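You operate a simulated robot arm through the tools that you are given. There is no shell and no other tool. Be economical: measure what you need, move in short steps, check, and stop when the job is done.

Carry out the task below with a simulated robot arm. There is one attempt and no reset: what you move stays moved.

## Task
Fit the earth strap at 2.5 N m and measure it on ohms.
Fine: swing it home, one run on its screw; driver and probe back in their holders, meter off.

The check looks at the end state, three seconds after you hand in, the way a careful person would. Anything else that was tipped, shoved, dropped, spilled or broken makes it a failure.

## Robot
A 7-joint arm with a two-finger parallel gripper, fixed in place. Base frame: the origin is at the foot of the arm, x ahead of it, y to its left, z up; the work surface is at about z = 906. Readings come in mm, rad, newtons and seconds.
With the tool pointing down near the work surface it reaches from about 300 to 680 mm from the base axis. Its first joint turns from -1.152 to 1.152 rad. Payload 1.57 kg.
The tool frame sits at the grasp point between the pads (the TCP): z along the fingers, y along the line on which they close. The tips reach 30 mm beyond it. The gripper opens to 110 mm. The fingers are 24 mm wide and 12 mm thick; the gripper's body (48 by 112 mm) begins 78 mm behind the TCP.
Orientation is told as [roll, pitch, yaw] about the base's x, y, z axes, in that order, counted from this pose: with the fingers straight down and closing along the base's y, the tool's x points along the base's -x, its y along +y and its z along -z.

## Interface
- The arm moves only by the tool play_rows. Its argument "commands" is a list of rows, each a list of 7 numbers: the shift along the tool's x, y, z in mm, then the turn, a rotation vector about the tool's x, y, z in rad, then the finger opening in mm, from 0 to 110. In form: [[x, y, z, ax, ay, az, jaw], ...]. A call has 1 to 10 rows; each row shifts and turns the commanded pose from where the row before left it, along the tool's axes as they then stand. A row lasts 0.2 s, in which the tool goes at most 50 mm and 0.15 rad; a call with a longer step from one row to the next is refused whole, and so is a gripper value outside its range. Where a pose cannot be reached the arm comes as near as it can. A force on the tool above 90 N (or 10 N above the force at the start of the call, whichever is more), or a blocked arm, ends the call early, and 0.2 s more pass. The fingers move at their own pace (about 108 mm/s each) and stop on an object; they squeeze with about 27 N. The grip force told is the motor's: it shows also when the fingers shut on nothing. Time passes only in rows, and 0.2 s behind the last, so rows that do not move let the fingers close. The reply holds the time, the measured pose of the TCP, the force on the tool along the base axes, the opening and the grip force, in the units named above and with some noise.
- Cameras (640 x 400 px; columns grow to the right, rows downward): "scene" is fixed at [167.5, -394.8, 1396.5]; the picture's right is [0.75, -0.66, 0.00], its down [-0.42, -0.47, -0.78] and it looks along [0.52, 0.58, -0.63] (base axes); focal length 276 px, centre (320, 200). "wrist" rides on the gripper at [70, 16, -141] in the tool frame; the picture's right is [-0.23, 0.97, 0.00], its down [-0.86, -0.20, -0.48] and it looks along [-0.47, -0.11, 0.88] (tool axes); focal length 222 px, centre (320, 200). There is no depth. A picture from a camera that has moved, and an enlarged one, comes with that camera's place and axes in the base frame and with its lens.
- snapshot(camera): a new picture of that camera. It takes no simulated time.
- zoom(camera, box): a new picture of the part [left, top, right, bottom] of that camera's present view, enlarged. It takes no simulated time.
- finish_job(): hands the job in; it is judged then, once.

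Work in short steps. Places have to be worked out from the pictures, the camera data and where the tool is seen: move nearer, look again, correct. Check each grasp and each placing, and mend what went wrong. You have 120 turns and 68 pictures in all, those below and enlarged ones among them. Open the gripper and draw the arm clear of the work before you hand the job in, unless the task says otherwise; then end with one line.

The tools are called as a command line: name --pt "numbers of a row" for each row, then --argument value for the rest, lists and objects as JSON in quotes. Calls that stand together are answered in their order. play_rows: Moves the arm, as the interface text tells. Its arguments: {"type":"object","properties":{"commands":{"type":"array","items":{"type":"array","items":{"type":"number"}}}},"required":["commands"]} The other tools are called the same way: snapshot (camera) takes a picture; zoom (camera, box) takes an enlarged picture of a part of a camera's view; finish_job () hands the job in.

At the start:

```text
time: 0.0
ee_pos: [330.3, -40.2, 1224.2]
tool_rot: [0.001, -0.001, 0.0]
contact_force: [-0.2, 0.2, 0.2]
grip_width: 110.1
grasp_force: 0.1
```

scene: 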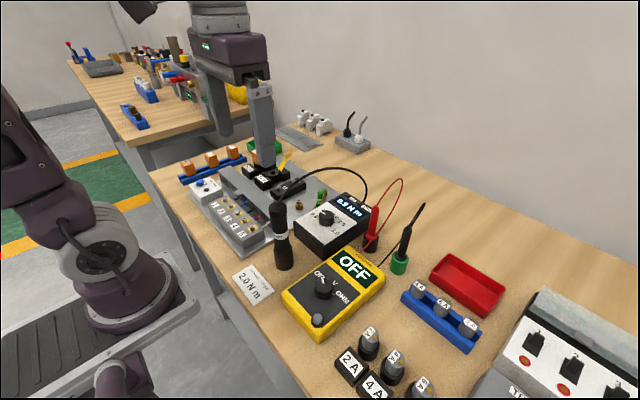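
wrist: 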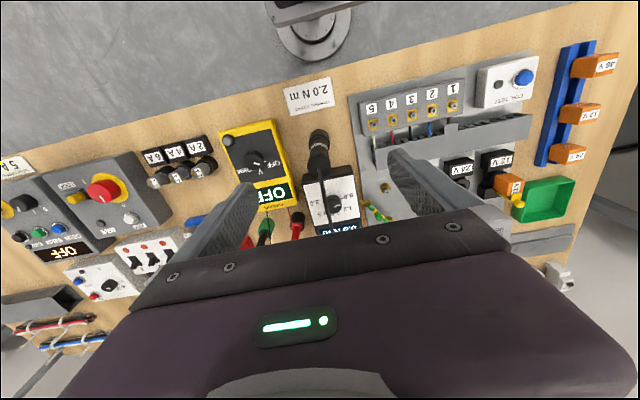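

I'll look at the work area more closely before moving.

zoom --camera "scene" --box '[180, 130, 340, 230]'

zoom --camera "scene" --box '[220, 180, 440, 340]'

zoom --camera "wrist" --box '[220, 60, 480, 250]'

```text
4.00 times, centred on (260, 180) of scene
camera zoom: at [167.5, -394.8, 1396.5], right [0.75, -0.66, 0.0], down [-0.42, -0.47, -0.78], along [0.52, 0.58, -0.63], focal length 1105 px, centre (560, 280)
```

zoom: 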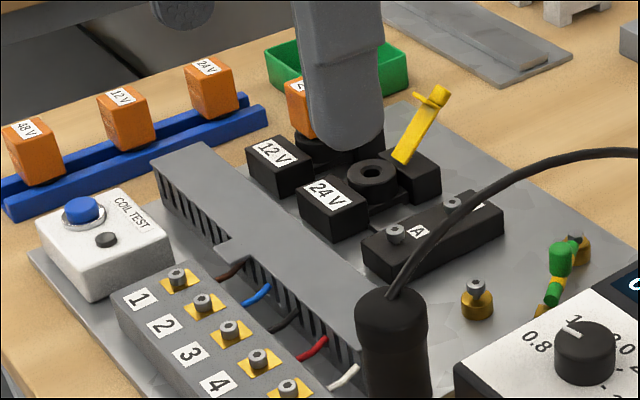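

```text
2.50 times, centred on (330, 260) of scene
camera zoom: at [167.5, -394.8, 1396.5], right [0.75, -0.66, 0.0], down [-0.42, -0.47, -0.78], along [0.52, 0.58, -0.63], focal length 691 px, centre (295, 50)
```

zoom: 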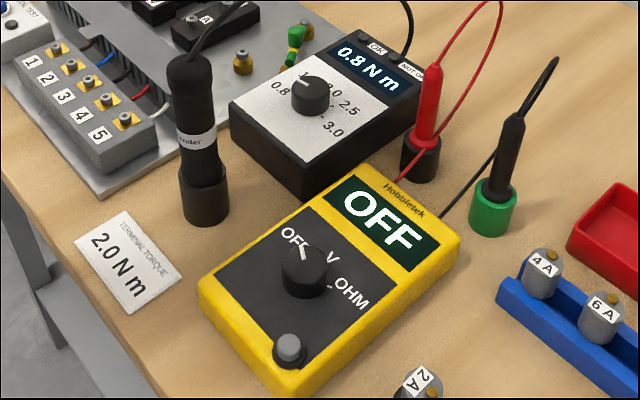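

```text
2.11 times, centred on (350, 155) of wrist
camera zoom: at [262.0, -24.0, 1365.7], right [0.23, 0.97, 0.0], down [0.86, -0.2, 0.48], along [0.47, -0.11, -0.88], focal length 468 px, centre (257, 295)
```

zoom: 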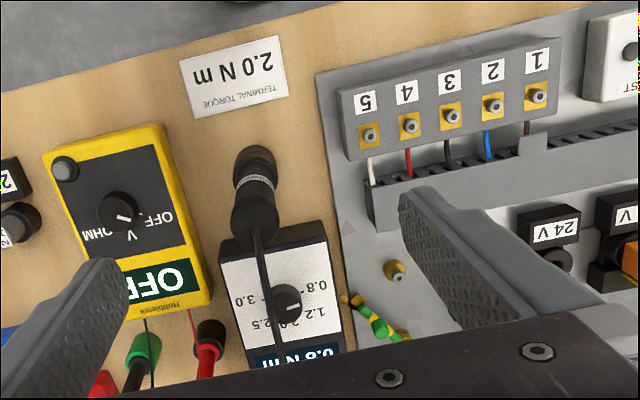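

The strap (green/yellow) is roughly at (530, 50). I'll move above it for a wrist view, staying well high.

play_rows --pt "-31.4 14.3 23.4 0 0 0 110" --pt "-31.4 14.3 23.4 0 0 0 110" --pt "-31.4 14.3 23.4 0 0 0 110" --pt "-31.4 14.3 23.4 0 0 0 110" --pt "-31.4 14.3 23.4 0 0 0 110" --pt "-31.4 14.3 23.4 0 0 0 110" --pt "-31.4 14.3 23.4 0 0 0 110"

snapshot --camera "wrist"

```text
time: 1.6
ee_pos: [552.9, 61.7, 1058.6]
tool_rot: [-0.001, 0.0, -0.001]
contact_force: [0.2, 0.6, 0.1]
grip_width: 110.0
grasp_force: 0.0
```

```text
62 pictures are left
camera wrist: at [483.7, 78.6, 1200.3], right [0.23, 0.97, 0.0], down [0.86, -0.2, 0.48], along [0.47, -0.11, -0.88], focal length 222 px, centre (320, 200)
```

wrist: 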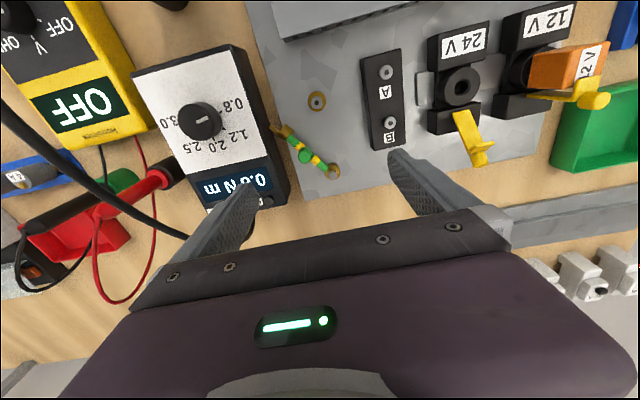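

zoom --camera "wrist" --box '[240, 70, 400, 190]'

zoom --camera "wrist" --box '[130, 50, 290, 210]'

zoom --camera "scene" --box '[280, 175, 360, 230]'

```text
3.33 times, centred on (320, 130) of wrist
camera zoom: at [483.7, 78.6, 1200.3], right [0.23, 0.97, 0.0], down [0.86, -0.2, 0.48], along [0.47, -0.11, -0.88], focal length 740 px, centre (320, 433)
```

zoom: 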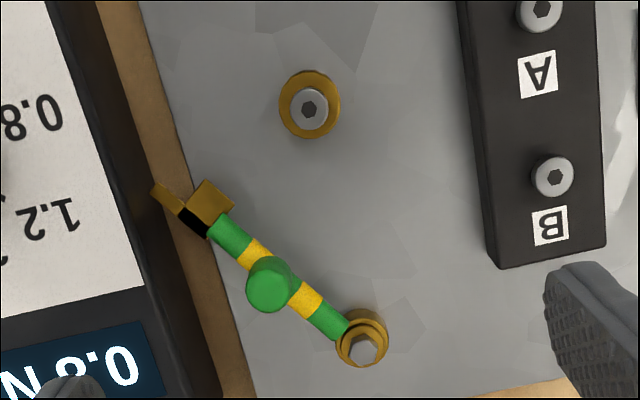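

```text
2.50 times, centred on (210, 130) of wrist
camera zoom: at [483.7, 78.6, 1200.3], right [0.23, 0.97, 0.0], down [0.86, -0.2, 0.48], along [0.47, -0.11, -0.88], focal length 555 px, centre (595, 375)
```

zoom: 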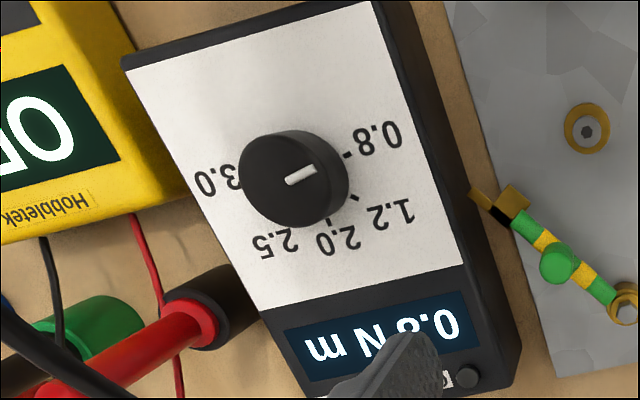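

```text
7.27 times, centred on (320, 202) of scene
camera zoom: at [167.5, -394.8, 1396.4], right [0.75, -0.66, 0.0], down [-0.42, -0.47, -0.78], along [0.52, 0.58, -0.63], focal length 2010 px, centre (320, 182)
```

zoom: 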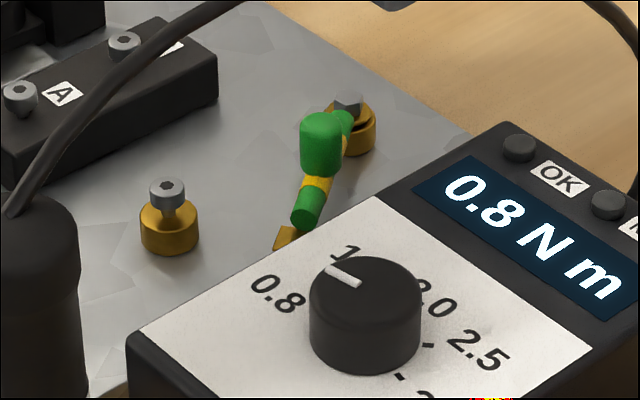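

zoom --camera "wrist" --box '[265, 85, 345, 135]'

zoom --camera "scene" --box '[350, 180, 450, 280]'

```text
8.00 times, centred on (305, 110) of wrist
camera zoom: at [483.7, 78.6, 1200.3], right [0.23, 0.97, 0.0], down [0.86, -0.2, 0.48], along [0.47, -0.11, -0.88], focal length 1777 px, centre (440, 920)
```

zoom: 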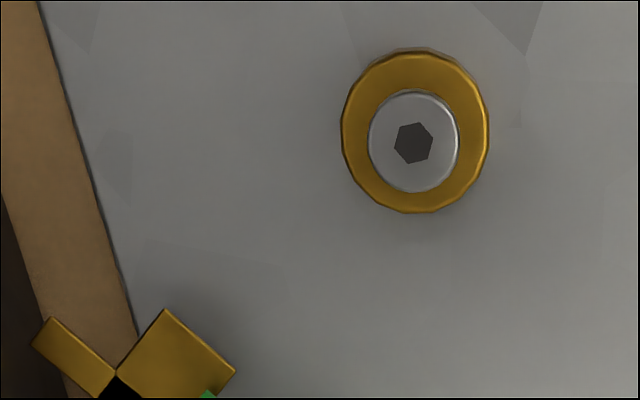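

```text
4.00 times, centred on (400, 230) of scene
camera zoom: at [167.5, -394.8, 1396.4], right [0.75, -0.66, 0.0], down [-0.42, -0.47, -0.78], along [0.52, 0.58, -0.63], focal length 1105 px, centre (0, 80)
```

zoom: 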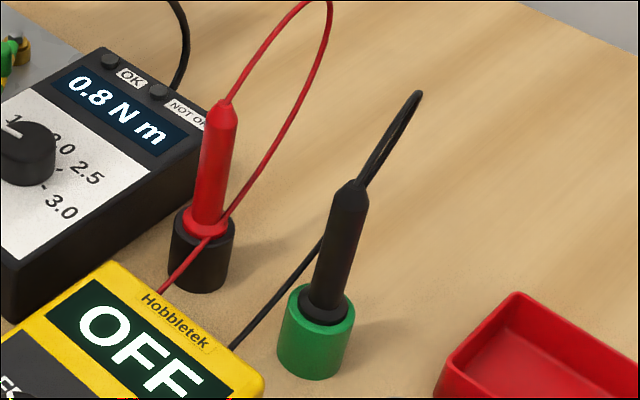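

The peg on the strap sits at about (555, 41, top 952), its pivot at (597, 69), and the free screw at (506, 68.5). I'll move above the peg, yaw so the fingers close across the strap, narrow the opening, and look.

play_rows --pt "-1.3 -10 17 0 0 0 60" --pt "-1.3 -10.2 17 0 0 0 32" --pt "0 0 0 0 0 -0.146 32" --pt "0 0 0 0 0 -0.146 32" --pt "0 0 0 0 0 -0.146 32" --pt "0 0 0 0 0 -0.146 32"

snapshot --camera "wrist"

zoom --camera "scene" --box '[240, 140, 400, 240]'

```text
time: 3.0
ee_pos: [554.3, 40.8, 1026.5]
tool_rot: [0.001, -0.001, 0.587]
contact_force: [0.4, 0.1, -0.6]
grip_width: 31.6
grasp_force: 0.1
```

```text
56 pictures are left
camera wrist: at [487.5, 15.1, 1167.2], right [-0.35, 0.94, 0.0], down [0.82, 0.31, 0.48], along [0.45, 0.17, -0.88], focal length 222 px, centre (320, 200)
```

wrist: 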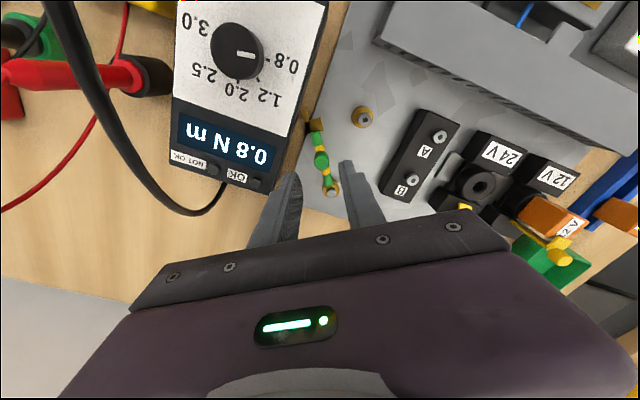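

```text
4.00 times, centred on (320, 190) of scene
camera zoom: at [167.5, -394.8, 1396.4], right [0.75, -0.66, 0.0], down [-0.42, -0.47, -0.78], along [0.52, 0.58, -0.63], focal length 1105 px, centre (320, 240)
```

zoom: 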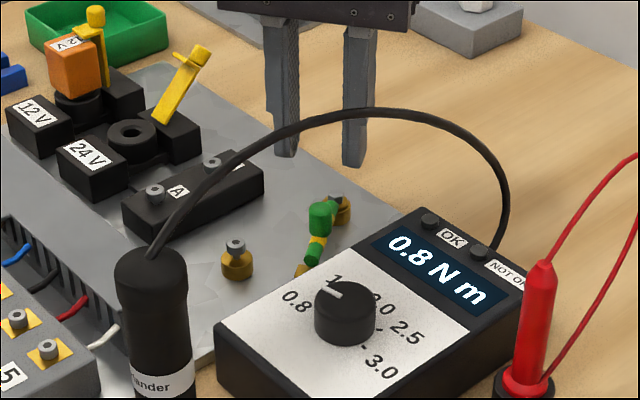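

zoom --camera "wrist" --box '[270, 90, 390, 210]'

```text
3.33 times, centred on (330, 150) of wrist
camera zoom: at [487.5, 15.1, 1167.2], right [-0.35, 0.94, 0.0], down [0.82, 0.31, 0.48], along [0.45, 0.17, -0.88], focal length 740 px, centre (287, 367)
```

zoom: 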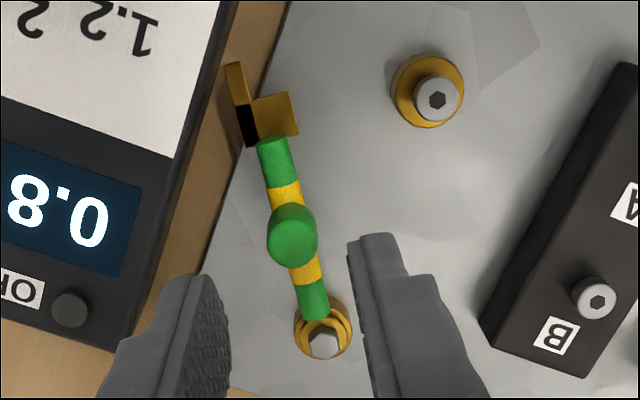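

The alignment is good: peg near (552, 41). I'll descend so the fingers straddle the peg, then check.

play_rows --pt "1.8 1.2 16 0 0 0 32" --pt "0 0 16 0 0 0 32" --pt "0 0 16 0 0 0 32" --pt "0 0 15 0 0 0 32"

zoom --camera "wrist" --box '[250, 90, 410, 230]'

zoom --camera "scene" --box '[270, 150, 370, 220]'

```text
time: 4.0
ee_pos: [551.2, 40.3, 963.7]
tool_rot: [0.001, 0.0, 0.584]
contact_force: [0.0, 0.7, -0.6]
grip_width: 32.1
grasp_force: 0.1
```

```text
2.86 times, centred on (330, 160) of wrist
camera zoom: at [484.3, 14.7, 1104.5], right [-0.35, 0.94, 0.0], down [0.82, 0.31, 0.48], along [0.45, 0.17, -0.88], focal length 635 px, centre (291, 314)
```

zoom: 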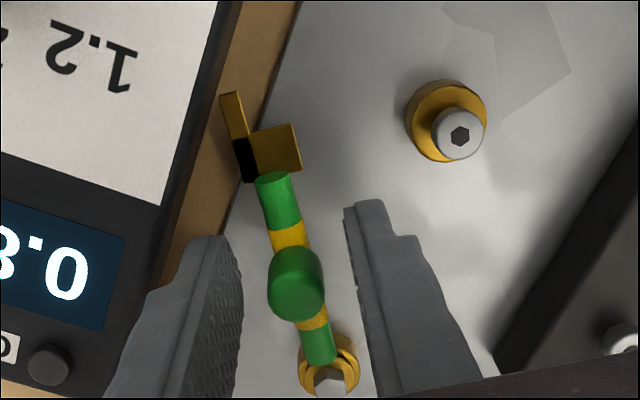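

```text
5.71 times, centred on (320, 185) of scene
camera zoom: at [167.5, -394.8, 1396.5], right [0.75, -0.66, 0.0], down [-0.42, -0.47, -0.78], along [0.52, 0.58, -0.63], focal length 1579 px, centre (320, 286)
```

zoom: 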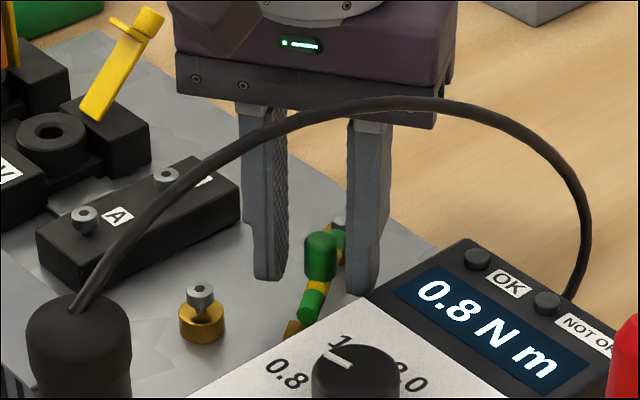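

The peg is between the fingers. Closing on it.

play_rows --pt "0 0 0 0 0 0 20" --pt "0 0 0 0 0 0 10" --pt "0 0 0 0 0 0 10"

zoom --camera "wrist" --box '[250, 90, 410, 230]'

```text
time: 4.8
ee_pos: [550.6, 39.6, 963.5]
tool_rot: [0.0, 0.001, 0.584]
contact_force: [-0.7, 0.3, -3.2]
grip_width: 15.3
grasp_force: 31.1
```

```text
2.86 times, centred on (330, 160) of wrist
camera zoom: at [484.3, 14.7, 1104.4], right [-0.35, 0.94, 0.0], down [0.82, 0.31, 0.48], along [0.45, 0.17, -0.88], focal length 635 px, centre (291, 314)
```

zoom: 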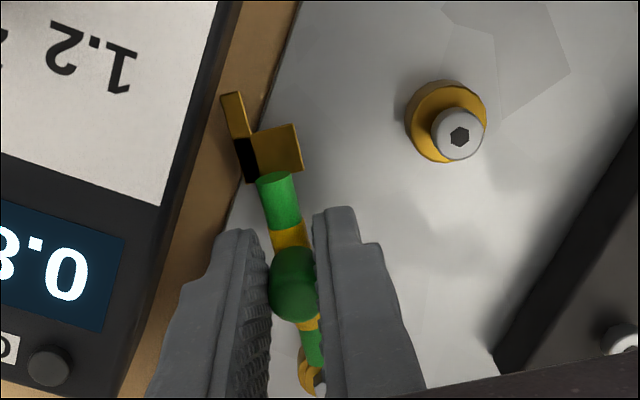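

Gripped (15 mm). Swinging about the pivot toward home, five of six steps first.

play_rows --pt "-0.25 5.29 0 0 0 0.0963 10" --pt "-0.25 5.29 0 0 0 0.0963 10" --pt "-0.25 5.29 0 0 0 0.0963 10" --pt "-0.25 5.29 0 0 0 0.0963 10" --pt "-0.13 3.5 0 0 0 0.064 10"

zoom --camera "wrist" --box '[250, 90, 410, 230]'

```text
time: 6.0
ee_pos: [541.6, 62.2, 962.6]
tool_rot: [0.0, 0.001, 0.134]
contact_force: [0.3, -3.3, -17.5]
grip_width: 15.2
grasp_force: 31.0
```

```text
2.86 times, centred on (330, 160) of wrist
camera zoom: at [471.6, 68.6, 1104.6], right [0.1, 1.0, 0.0], down [0.87, -0.08, 0.48], along [0.47, -0.05, -0.88], focal length 635 px, centre (291, 314)
```

zoom: 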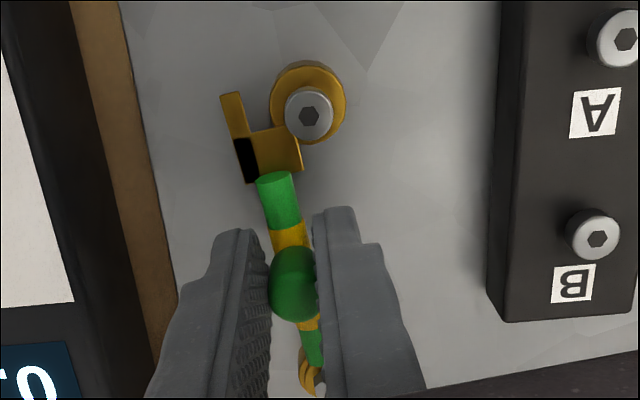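

The lug is approaching the screw properly. Continuing the last ~0.13 rad in small steps.

play_rows --pt "-0.1 2.5 0.3 0 0 0.045 10" --pt "-0.1 2.5 0.3 0 0 0.045 10" --pt "0 2.2 0 0 0 0.04 10"

zoom --camera "wrist" --box '[250, 90, 410, 230]'

zoom --camera "scene" --box '[270, 150, 370, 220]'

```text
time: 6.8
ee_pos: [542.2, 68.7, 962.6]
tool_rot: [0.0, 0.003, 0.004]
contact_force: [-11.4, -2.0, 8.4]
grip_width: 15.0
grasp_force: 30.9
```

```text
2.86 times, centred on (330, 160) of wrist
camera zoom: at [472.5, 85.6, 1104.6], right [0.22, 0.97, 0.0], down [0.86, -0.2, 0.48], along [0.47, -0.11, -0.88], focal length 635 px, centre (291, 314)
```

zoom: 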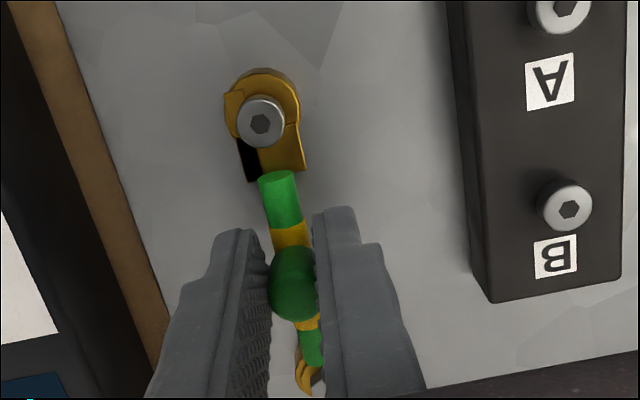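

```text
5.71 times, centred on (320, 185) of scene
camera zoom: at [167.1, -394.9, 1396.5], right [0.75, -0.66, 0.0], down [-0.42, -0.47, -0.78], along [0.52, 0.58, -0.63], focal length 1579 px, centre (320, 286)
```

zoom: 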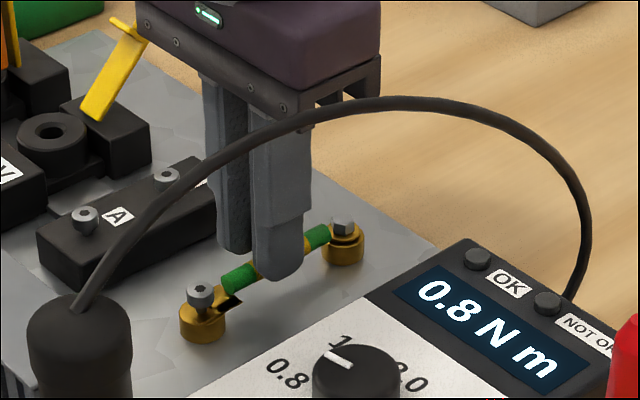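

The lug is under the screw head. A small nudge to feel for the stop.

play_rows --pt "-0.2 1.2 0 0 0 0.02 10" --pt "0 0 0 0 0 0 10"

zoom --camera "wrist" --box '[290, 95, 370, 165]'

```text
time: 7.4
ee_pos: [541.8, 71.2, 964.3]
tool_rot: [0.0, -0.002, -0.015]
contact_force: [-19.5, -5.3, 17.7]
grip_width: 15.3
grasp_force: 31.1
```

```text
5.71 times, centred on (330, 130) of wrist
camera zoom: at [472.9, 87.4, 1104.5], right [0.24, 0.97, 0.0], down [0.85, -0.21, 0.48], along [0.46, -0.12, -0.88], focal length 1269 px, centre (263, 600)
```

zoom: 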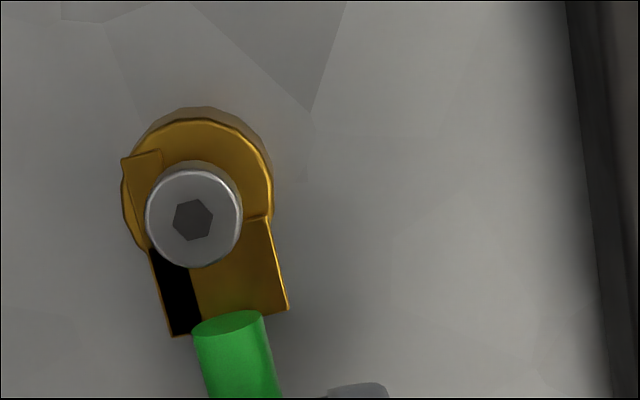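

The strap is home. Releasing the peg, rising straight up, and moving to where the torque dial can be seen.

play_rows --pt "0 0 0 0 0 0 32" --pt "0 0 0 0 0 0 32" --pt "0 0 -35 0 0 0 32" --pt "0 0 -35 0 0 0 40" --pt "0 -10 -30 0 0 -0.015 80" --pt "-5 -25 0 0 0 0 110" --pt "-5 -26 0 0 0 0 110"

snapshot --camera "wrist"

snapshot --camera "scene"

```text
time: 9.0
ee_pos: [552.0, 12.8, 1064.2]
tool_rot: [-0.001, 0.0, -0.001]
contact_force: [-0.1, 0.4, 0.8]
grip_width: 110.2
grasp_force: 0.1
```

```text
46 pictures are left
camera wrist: at [483.0, 27.4, 1205.9], right [0.23, 0.97, 0.0], down [0.86, -0.2, 0.48], along [0.47, -0.11, -0.88], focal length 222 px, centre (320, 200)
```

wrist: 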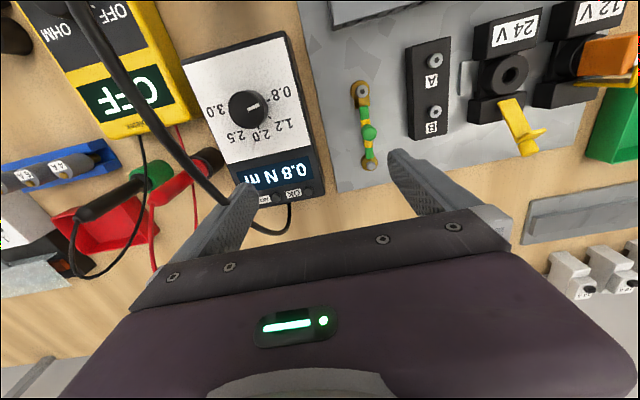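

```text
45 pictures are left
```

scene: 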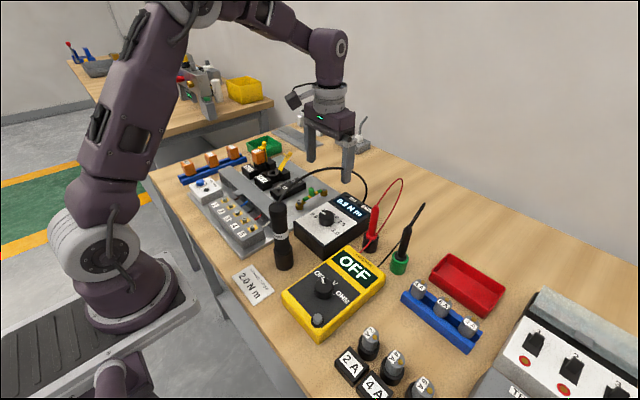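

The strap is in line with its screw. Zooming on the dial to measure the knob and the 2.5 mark, and checking the strap.

zoom --camera "wrist" --box '[180, 40, 320, 180]'

zoom --camera "wrist" --box '[330, 65, 410, 180]'

zoom --camera "scene" --box '[285, 180, 375, 260]'

```text
2.86 times, centred on (250, 110) of wrist
camera zoom: at [483.0, 27.4, 1205.9], right [0.23, 0.97, 0.0], down [0.86, -0.2, 0.48], along [0.47, -0.11, -0.88], focal length 635 px, centre (520, 457)
```

zoom: 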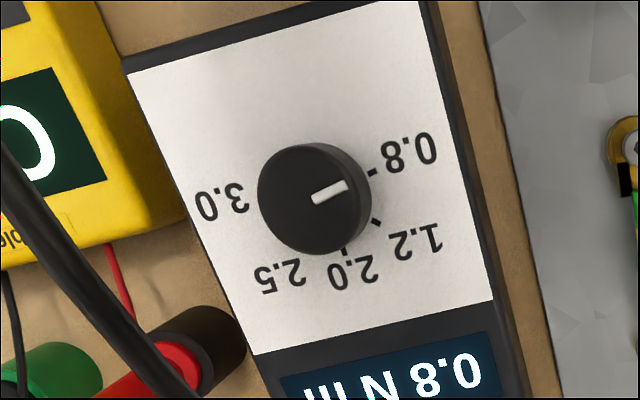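

```text
3.48 times, centred on (370, 122) of wrist
camera zoom: at [483.0, 27.4, 1205.9], right [0.23, 0.97, 0.0], down [0.86, -0.2, 0.48], along [0.47, -0.11, -0.88], focal length 773 px, centre (146, 470)
```

zoom: 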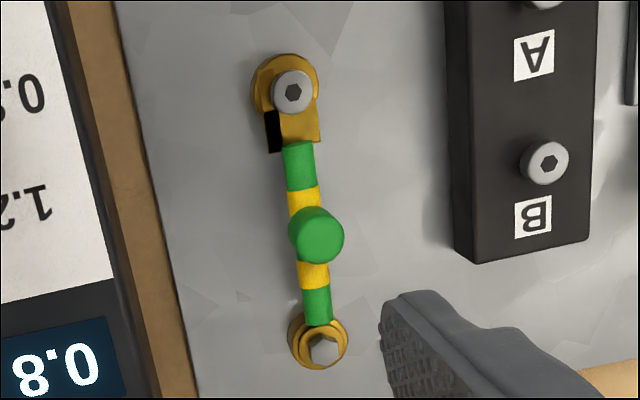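

```text
5.00 times, centred on (330, 220) of scene
camera zoom: at [167.5, -394.8, 1396.4], right [0.75, -0.66, 0.0], down [-0.42, -0.47, -0.78], along [0.52, 0.58, -0.63], focal length 1382 px, centre (270, 100)
```

zoom: 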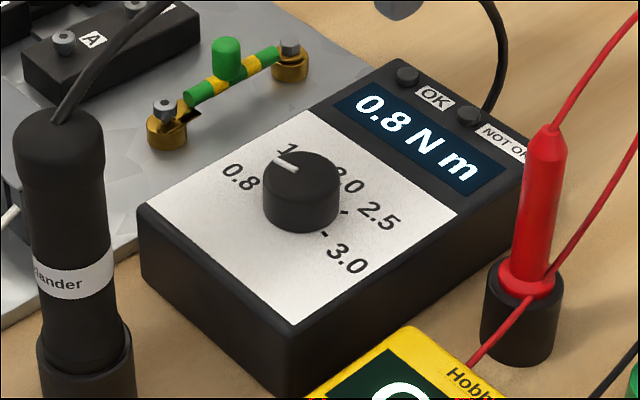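

Dial knob centre is about (492.5, -52), top z≈965; 2.5 lies ~137° clockwise from the pointer. The driver cable arches at z≈1098 over the knob, so I'll rise over it and yaw so the fingers straddle it.

play_rows --pt "0 0 -42 0 0 0 90" --pt "0 0 -43 0 0 0 60" --pt "29.7 -32.4 0 0 0 -0.12 58" --pt "29.7 -32.4 0 0 0 -0.12 58"

snapshot --camera "wrist"

```text
time: 10.0
ee_pos: [496.2, -58.6, 1149.0]
tool_rot: [-0.003, 0.001, 0.244]
contact_force: [0.5, -0.3, -0.3]
grip_width: 58.0
grasp_force: 0.1
```

```text
41 pictures are left
camera wrist: at [425.2, -59.9, 1290.5], right [-0.01, 1.0, 0.0], down [0.88, 0.01, 0.48], along [0.48, 0.01, -0.88], focal length 222 px, centre (320, 200)
```

wrist: 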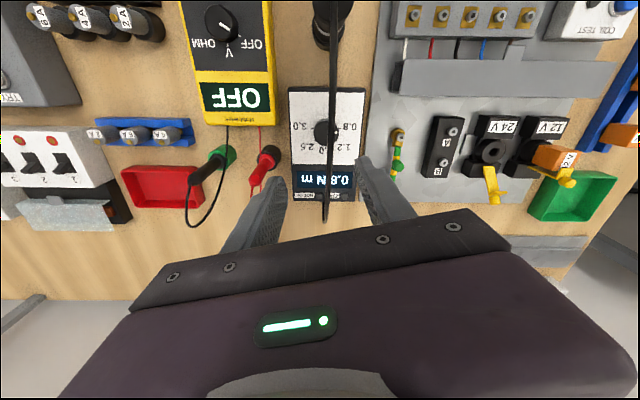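

Cable lies directly above the knob, between the fingers. Centring, yawing to 0.6 and descending partway.

play_rows --pt "2.0 7.3 0 0 0 -0.12 58" --pt "0 0 0 0 0 -0.12 58" --pt "0 0 0 0 0 -0.12 58" --pt "0 0 35 0 0 0 58" --pt "0 0 35 0 0 0 58" --pt "0 0 30 0 0 0 58" --pt "0 0 25 0 0 0 58" --pt "0 0 10 0 0 0 58"

snapshot --camera "wrist"

zoom --camera "scene" --box '[250, 130, 410, 250]'

```text
time: 11.8
ee_pos: [494.8, -51.6, 1014.9]
tool_rot: [0.0, 0.0, 0.6]
contact_force: [-0.7, 0.0, 0.6]
grip_width: 57.8
grasp_force: 0.0
```

```text
40 pictures are left
camera wrist: at [427.5, -77.9, 1156.3], right [-0.36, 0.93, 0.0], down [0.82, 0.32, 0.48], along [0.45, 0.17, -0.88], focal length 222 px, centre (320, 200)
```

wrist: 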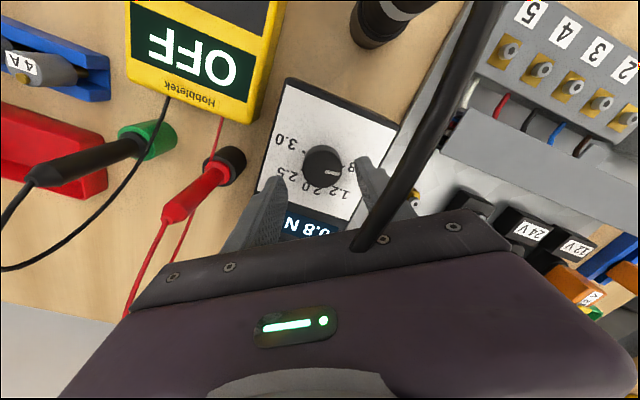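

```text
3.33 times, centred on (330, 190) of scene
camera zoom: at [167.5, -394.8, 1396.4], right [0.75, -0.66, 0.0], down [-0.42, -0.47, -0.78], along [0.52, 0.58, -0.63], focal length 921 px, centre (287, 233)
```

zoom: 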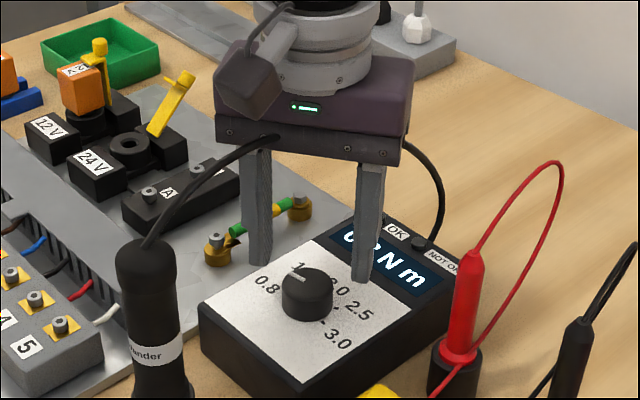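

The cable passes through without force (visual only). Fine centring (~4 mm) and descending to grip the knob.

play_rows --pt "3.5 1.9 11 0 0 0 58" --pt "0 0 11 0 0 0 58" --pt "0 0 10 0 0 0 58" --pt "0 0 0 0 0 0 58"

zoom --camera "wrist" --box '[240, 90, 420, 240]'

zoom --camera "scene" --box '[280, 170, 380, 245]'

```text
time: 12.8
ee_pos: [490.2, -51.8, 981.2]
tool_rot: [-0.001, -0.001, 0.601]
contact_force: [-0.8, 0.2, -0.1]
grip_width: 58.2
grasp_force: 0.0
```

```text
2.67 times, centred on (330, 165) of wrist
camera zoom: at [423.9, -78.7, 1122.2], right [-0.36, 0.93, 0.0], down [0.82, 0.32, 0.48], along [0.45, 0.17, -0.88], focal length 592 px, centre (293, 293)
```

zoom: 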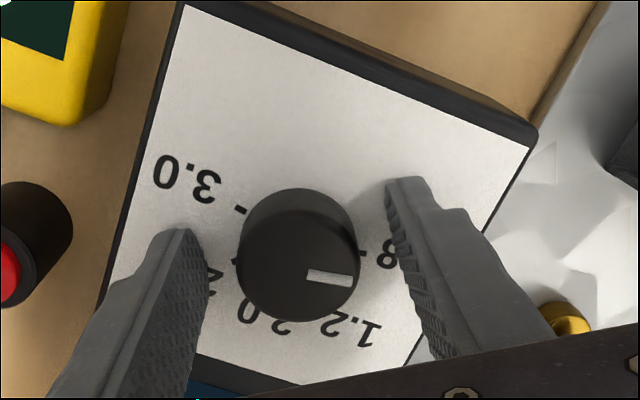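

```text
5.33 times, centred on (330, 208) of scene
camera zoom: at [167.5, -394.8, 1396.5], right [0.75, -0.66, 0.0], down [-0.42, -0.47, -0.78], along [0.52, 0.58, -0.63], focal length 1474 px, centre (267, 160)
```

zoom: 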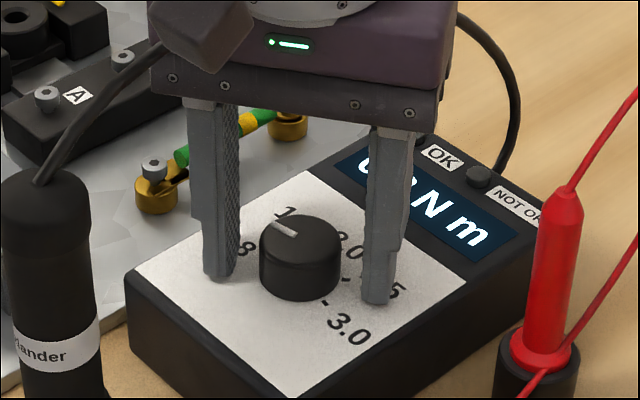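

Knob is between the fingers. Close, then turn clockwise ~1.2 rad.

play_rows --pt "-1.4 0 0 0 0 0 40" --pt "0 0 0 0 0 0 28" --pt "0 0 0 0 0 0 28"

play_rows --pt "0 0 0 0 0 0.13 28" --pt "0 0 0 0 0 0.13 28" --pt "0 0 0 0 0 0.13 28" --pt "0 0 0 0 0 0.13 28" --pt "0 0 0 0 0 0.13 28" --pt "0 0 0 0 0 0.13 28" --pt "0 0 0 0 0 0.13 28" --pt "0 0 0 0 0 0.13 28" --pt "0 0 0 0 0 0.14 28"

snapshot --camera "wrist"

```text
time: 13.6
ee_pos: [489.5, -51.2, 980.7]
tool_rot: [-0.001, 0.0, 0.599]
contact_force: [-2.3, -0.3, 0.2]
grip_width: 35.6
grasp_force: 42.3
```

```text
time: 15.6
ee_pos: [491.0, -48.1, 981.6]
tool_rot: [0.004, 0.0, -0.58]
contact_force: [-2.7, 31.5, 29.9]
grip_width: 35.5
grasp_force: 43.0
```

```text
36 pictures are left
camera wrist: at [441.5, 2.7, 1122.3], right [0.72, 0.69, 0.0], down [0.6, -0.64, 0.48], along [0.33, -0.34, -0.88], focal length 222 px, centre (320, 200)
```

wrist: 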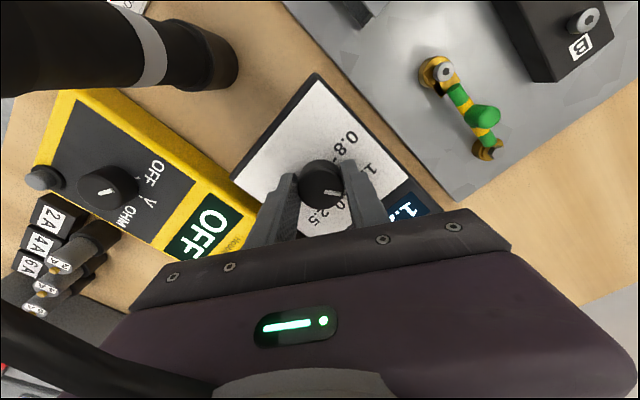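

The display moved to 1.2 or so. Opening to relieve the side load, and turning back for a second bite.

play_rows --pt "0 0 0 0 0 0 45" --pt "0 0 0 0 0 0 58" --pt "0 0 0 0 0 -0.14 58" --pt "0 0 0 0 0 -0.14 58" --pt "0 0 0 0 0 -0.14 58" --pt "0 0 0 0 0 -0.14 58"

snapshot --camera "wrist"

zoom --camera "scene" --box '[280, 170, 380, 245]'

```text
time: 17.0
ee_pos: [491.4, -49.6, 981.9]
tool_rot: [0.0, 0.001, -0.017]
contact_force: [-0.1, 0.1, -0.9]
grip_width: 58.1
grasp_force: 0.0
```

```text
35 pictures are left
camera wrist: at [421.8, -33.2, 1122.3], right [0.24, 0.97, 0.0], down [0.85, -0.21, 0.48], along [0.46, -0.12, -0.88], focal length 222 px, centre (320, 200)
```

wrist: 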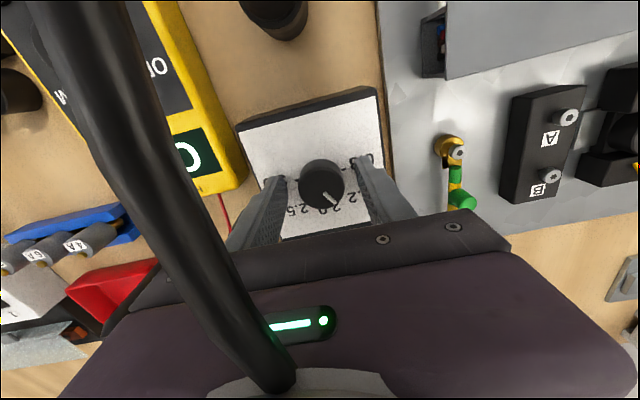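

```text
5.33 times, centred on (330, 208) of scene
camera zoom: at [167.5, -394.8, 1396.5], right [0.75, -0.66, 0.0], down [-0.42, -0.47, -0.78], along [0.52, 0.58, -0.63], focal length 1474 px, centre (267, 160)
```

zoom: 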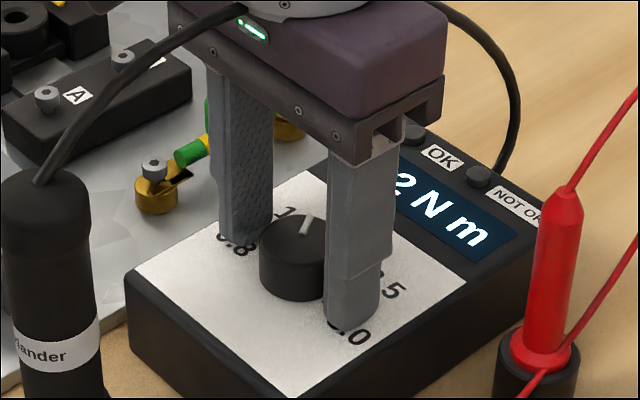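

Display now 1.2; detents. Rotating back to yaw +0.7, gripping and turning again.

play_rows --pt "0 0.5 0 0 0 -0.145 58" --pt "0 0 0 0 0 -0.145 58" --pt "0 0 0 0 0 -0.145 58" --pt "0 0 0 0 0 -0.145 58" --pt "0 0 0 0 0 -0.145 58" --pt "0 0 0 0 0 0 40" --pt "0 0 0 0 0 0 28" --pt "0 0 0 0 0 0 28"

play_rows --pt "0 0 0 0 0 0.14 28" --pt "0 0 0 0 0 0.14 28" --pt "0 0 0 0 0 0.14 28" --pt "0 0 0 0 0 0.14 28" --pt "0 0 0 0 0 0.14 28" --pt "0 0 0 0 0 0.14 28" --pt "0 0 0 0 0 0.14 28" --pt "0 0 0 0 0 0.14 28" --pt "0 0 0 0 0 0.14 28" --pt "0 0 0 0 0 0.14 28"

zoom --camera "wrist" --box '[240, 80, 440, 240]'

```text
time: 18.8
ee_pos: [490.9, -50.6, 981.8]
tool_rot: [-0.002, 0.001, 0.704]
contact_force: [8.8, -12.4, -4.8]
grip_width: 35.3
grasp_force: 42.2
```

```text
time: 21.0
ee_pos: [490.8, -48.7, 980.1]
tool_rot: [0.003, 0.003, -0.695]
contact_force: [14.8, 9.5, -6.4]
grip_width: 35.7
grasp_force: 42.0
```

```text
2.50 times, centred on (340, 160) of wrist
camera zoom: at [448.4, 8.0, 1122.4], right [0.8, 0.6, 0.0], down [0.53, -0.7, 0.48], along [0.29, -0.38, -0.88], focal length 555 px, centre (270, 300)
```

zoom: 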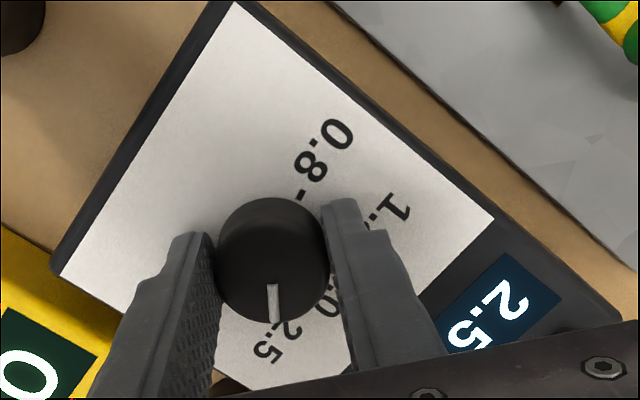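

Dial reads 2.5. Releasing, rising over the cable, and moving to view the driver.

play_rows --pt "0 0 0 0 0 0 50" --pt "0 0 0 0 0 0 58" --pt "0 0 -34 0 0 0 58" --pt "0 0 -34 0 0 -0.139 58" --pt "0 0 -34 0 0 -0.139 58" --pt "0 0 -34 0 0 -0.139 58" --pt "0 0 -34 0 0 -0.139 58" --pt "0 0 0 0 0 -0.139 58" --pt "48 -3 0 0 0 0 58" --pt "48 -3 0 0 0 0 58"

snapshot --camera "wrist"

zoom --camera "scene" --box '[230, 170, 390, 290]'

```text
time: 23.2
ee_pos: [395.4, -56.2, 1148.9]
tool_rot: [0.001, 0.0, 0.0]
contact_force: [0.2, -0.4, 0.7]
grip_width: 57.8
grasp_force: 0.0
```

```text
32 pictures are left
camera wrist: at [326.0, -40.3, 1290.6], right [0.23, 0.97, 0.0], down [0.86, -0.2, 0.48], along [0.47, -0.11, -0.88], focal length 222 px, centre (320, 200)
```

wrist: 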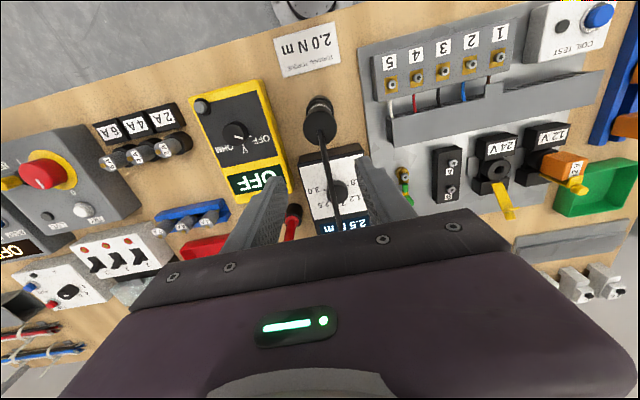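

```text
3.33 times, centred on (310, 230) of scene
camera zoom: at [167.5, -394.8, 1396.5], right [0.75, -0.66, 0.0], down [-0.42, -0.47, -0.78], along [0.52, 0.58, -0.63], focal length 921 px, centre (353, 100)
```

zoom: 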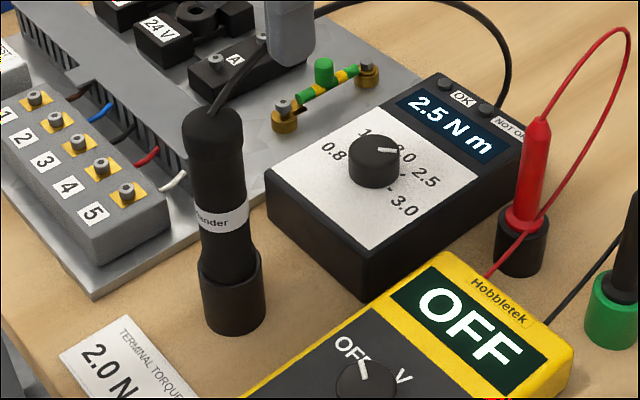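

zoom --camera "wrist" --box '[260, 70, 380, 170]'

```text
4.00 times, centred on (320, 120) of wrist
camera zoom: at [326.0, -40.3, 1290.6], right [0.23, 0.97, 0.0], down [0.86, -0.2, 0.48], along [0.47, -0.11, -0.88], focal length 888 px, centre (320, 520)
```

zoom: 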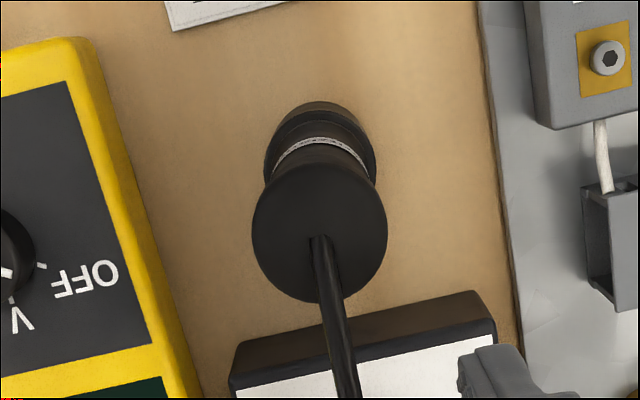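

Display shows 2.5. Driver axis ≈ (368, -51), top z≈1058. Moving above it with a wider opening and descending around the handle.

play_rows --pt "13.7 2.6 0 0 0 0 76" --pt "13.7 2.6 0 0 0 0 76" --pt "0 0 35 0 0 0 76" --pt "0 0 30 0 0 0 76" --pt "0 0 25 0 0 0 76" --pt "0 0 22 0 0 0 76" --pt "0 0 22 0 0 0 76" --pt "0 0 0 0 0 0 76"

snapshot --camera "wrist"

zoom --camera "scene" --box '[230, 170, 370, 280]'

```text
time: 25.0
ee_pos: [367.3, -48.9, 1015.8]
tool_rot: [0.001, 0.0, 0.001]
contact_force: [-0.1, -0.4, -0.4]
grip_width: 76.0
grasp_force: 0.2
```

```text
29 pictures are left
camera wrist: at [297.9, -33.4, 1157.7], right [0.23, 0.97, 0.0], down [0.86, -0.2, 0.48], along [0.47, -0.11, -0.88], focal length 222 px, centre (320, 200)
```

wrist: 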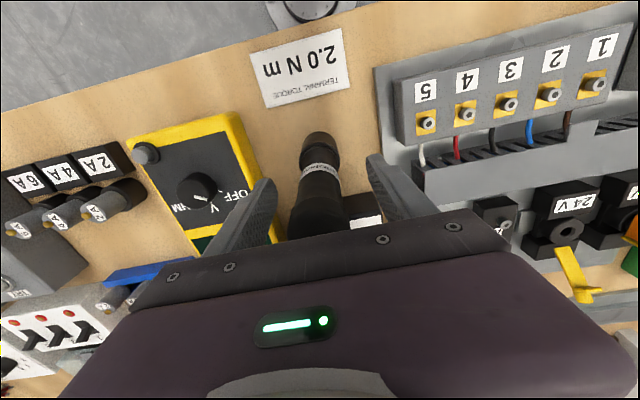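

```text
3.64 times, centred on (300, 225) of scene
camera zoom: at [167.5, -394.8, 1396.5], right [0.75, -0.66, 0.0], down [-0.42, -0.47, -0.78], along [0.52, 0.58, -0.63], focal length 1005 px, centre (393, 109)
```

zoom: 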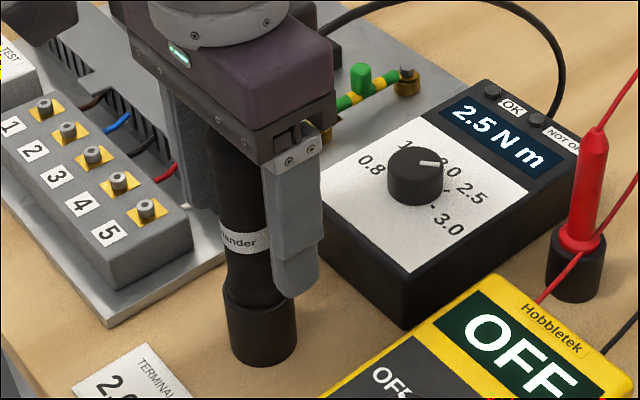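

Driver is centred between the fingers. Closing, then lifting straight up.

play_rows --pt "0 0 0 0 0 0 50" --pt "0 0 0 0 0 0 22" --pt "0 0 0 0 0 0 22" --pt "0 0 0 0 0 0 22"

play_rows --pt "0 0 -15 0 0 0 22" --pt "0 0 -25 0 0 0 22" --pt "0 0 -30 0 0 0 22" --pt "0 0 -30 0 0 0 22" --pt "0 0 0 0 0 0 22"

zoom --camera "scene" --box '[210, 120, 370, 280]'

snapshot --camera "wrist"

```text
time: 26.0
ee_pos: [367.6, -49.3, 1016.9]
tool_rot: [0.0, 0.0, 0.0]
contact_force: [0.0, -3.3, 0.4]
grip_width: 33.7
grasp_force: 26.8
```

```text
time: 27.2
ee_pos: [367.1, -51.2, 1115.6]
tool_rot: [0.001, 0.0, -0.001]
contact_force: [0.0, -0.8, -3.2]
grip_width: 33.9
grasp_force: 27.1
```

```text
2.50 times, centred on (290, 200) of scene
camera zoom: at [167.6, -394.8, 1396.4], right [0.75, -0.66, 0.0], down [-0.42, -0.47, -0.78], along [0.52, 0.58, -0.63], focal length 691 px, centre (395, 200)
```

zoom: 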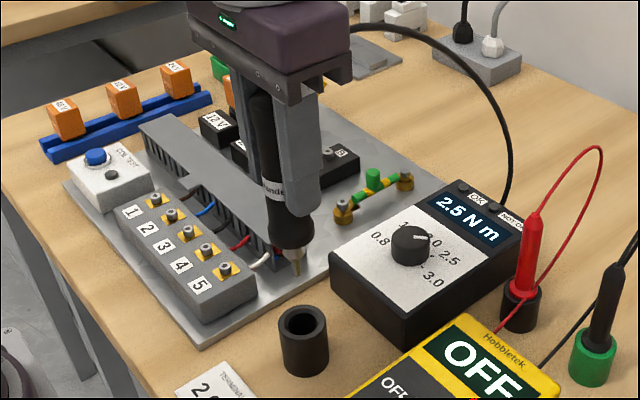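

```text
26 pictures are left
camera wrist: at [298.2, -34.9, 1258.3], right [0.23, 0.97, 0.0], down [0.86, -0.2, 0.48], along [0.47, -0.11, -0.88], focal length 222 px, centre (320, 200)
```

wrist: 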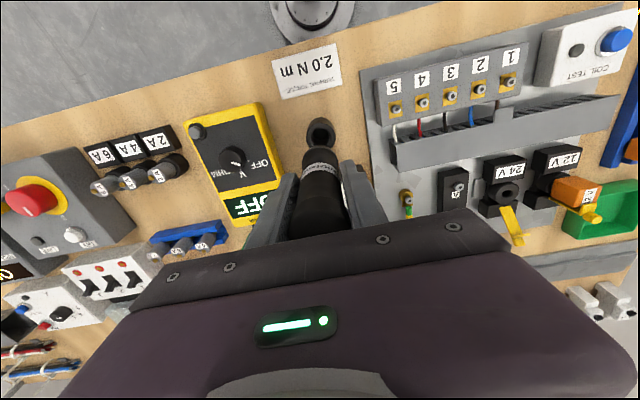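

Driver is held, its bit ~107 mm below the TCP. Carrying it at height to above the screw at (506, 69) and lowering to a hover.

play_rows --pt "-27.8 24 0 0 0 0 22" --pt "-27.8 24 0 0 0 0 22" --pt "-27.8 24 0 0 0 0 22" --pt "-27.8 24 0 0 0 0 22" --pt "-27.8 24 0 0 0 0 22" --pt "0 0 25 0 0 0 22" --pt "0 0 20 0 0 0 22" --pt "0 0 12 0 0 0 22" --pt "0 0 0 0 0 0 22"

zoom --camera "scene" --box '[270, 170, 340, 220]'

zoom --camera "wrist" --box '[270, 110, 370, 190]'

```text
time: 29.2
ee_pos: [505.2, 69.9, 1059.7]
tool_rot: [0.0, 0.001, 0.0]
contact_force: [0.3, -0.4, -3.6]
grip_width: 33.7
grasp_force: 26.7
```

```text
8.00 times, centred on (305, 195) of scene
camera zoom: at [167.6, -394.8, 1396.4], right [0.75, -0.66, 0.0], down [-0.42, -0.47, -0.78], along [0.52, 0.58, -0.63], focal length 2211 px, centre (440, 240)
```

zoom: 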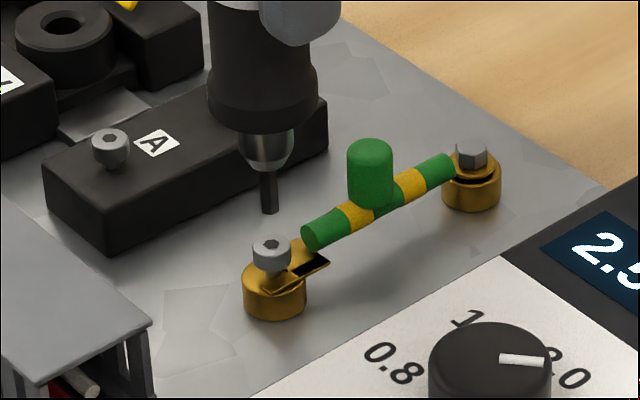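

```text
5.00 times, centred on (320, 150) of wrist
camera zoom: at [435.6, 86.7, 1200.9], right [0.23, 0.97, 0.0], down [0.86, -0.2, 0.48], along [0.47, -0.11, -0.88], focal length 1111 px, centre (320, 450)
```

zoom: 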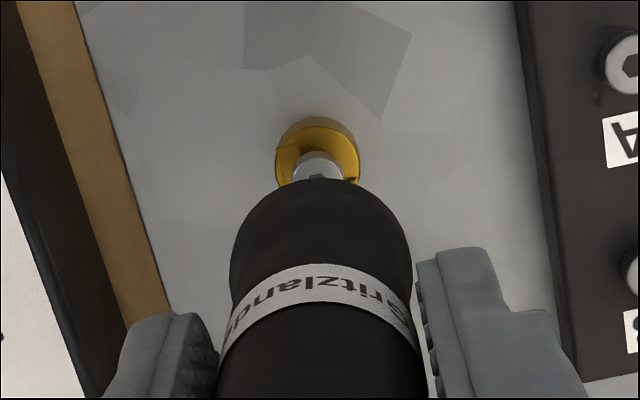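

Scene and wrist views agree the bit is within ~1 mm over the screw with ~13 mm gap. Correcting slightly, lowering 8 mm and re-checking.

play_rows --pt "0.5 -0.6 2 0 0 0 22" --pt "0 0 3 0 0 0 22" --pt "0 0 3 0 0 0 22" --pt "0 0 0 0 0 0 22"

zoom --camera "scene" --box '[280, 180, 320, 210]'

zoom --camera "wrist" --box '[290, 110, 350, 160]'

```text
time: 30.2
ee_pos: [504.3, 67.8, 1052.2]
tool_rot: [0.0, 0.0, 0.001]
contact_force: [-0.1, -0.9, -3.8]
grip_width: 33.6
grasp_force: 26.3
```

```text
13.33 times, centred on (300, 195) of scene
camera zoom: at [167.6, -394.8, 1396.4], right [0.75, -0.66, 0.0], down [-0.42, -0.47, -0.78], along [0.52, 0.58, -0.63], focal length 3685 px, centre (587, 267)
```

zoom: 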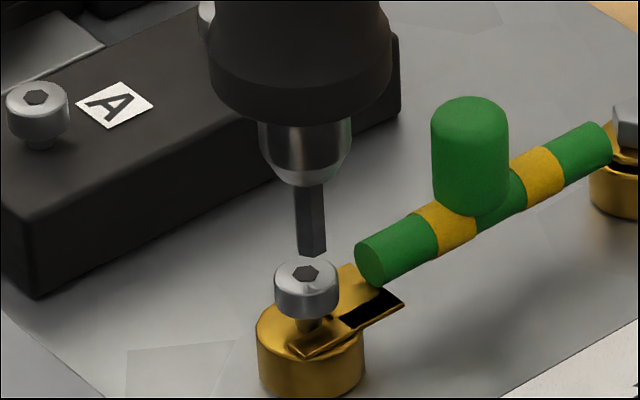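

```text
8.00 times, centred on (320, 135) of wrist
camera zoom: at [435.7, 84.7, 1193.7], right [0.23, 0.97, 0.0], down [0.86, -0.2, 0.48], along [0.47, -0.11, -0.88], focal length 1777 px, centre (320, 720)
```

zoom: 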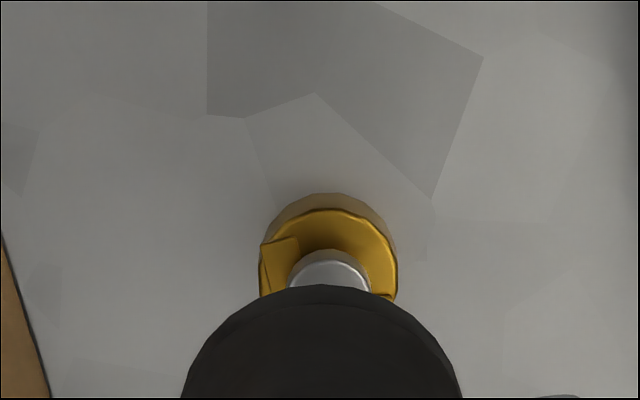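

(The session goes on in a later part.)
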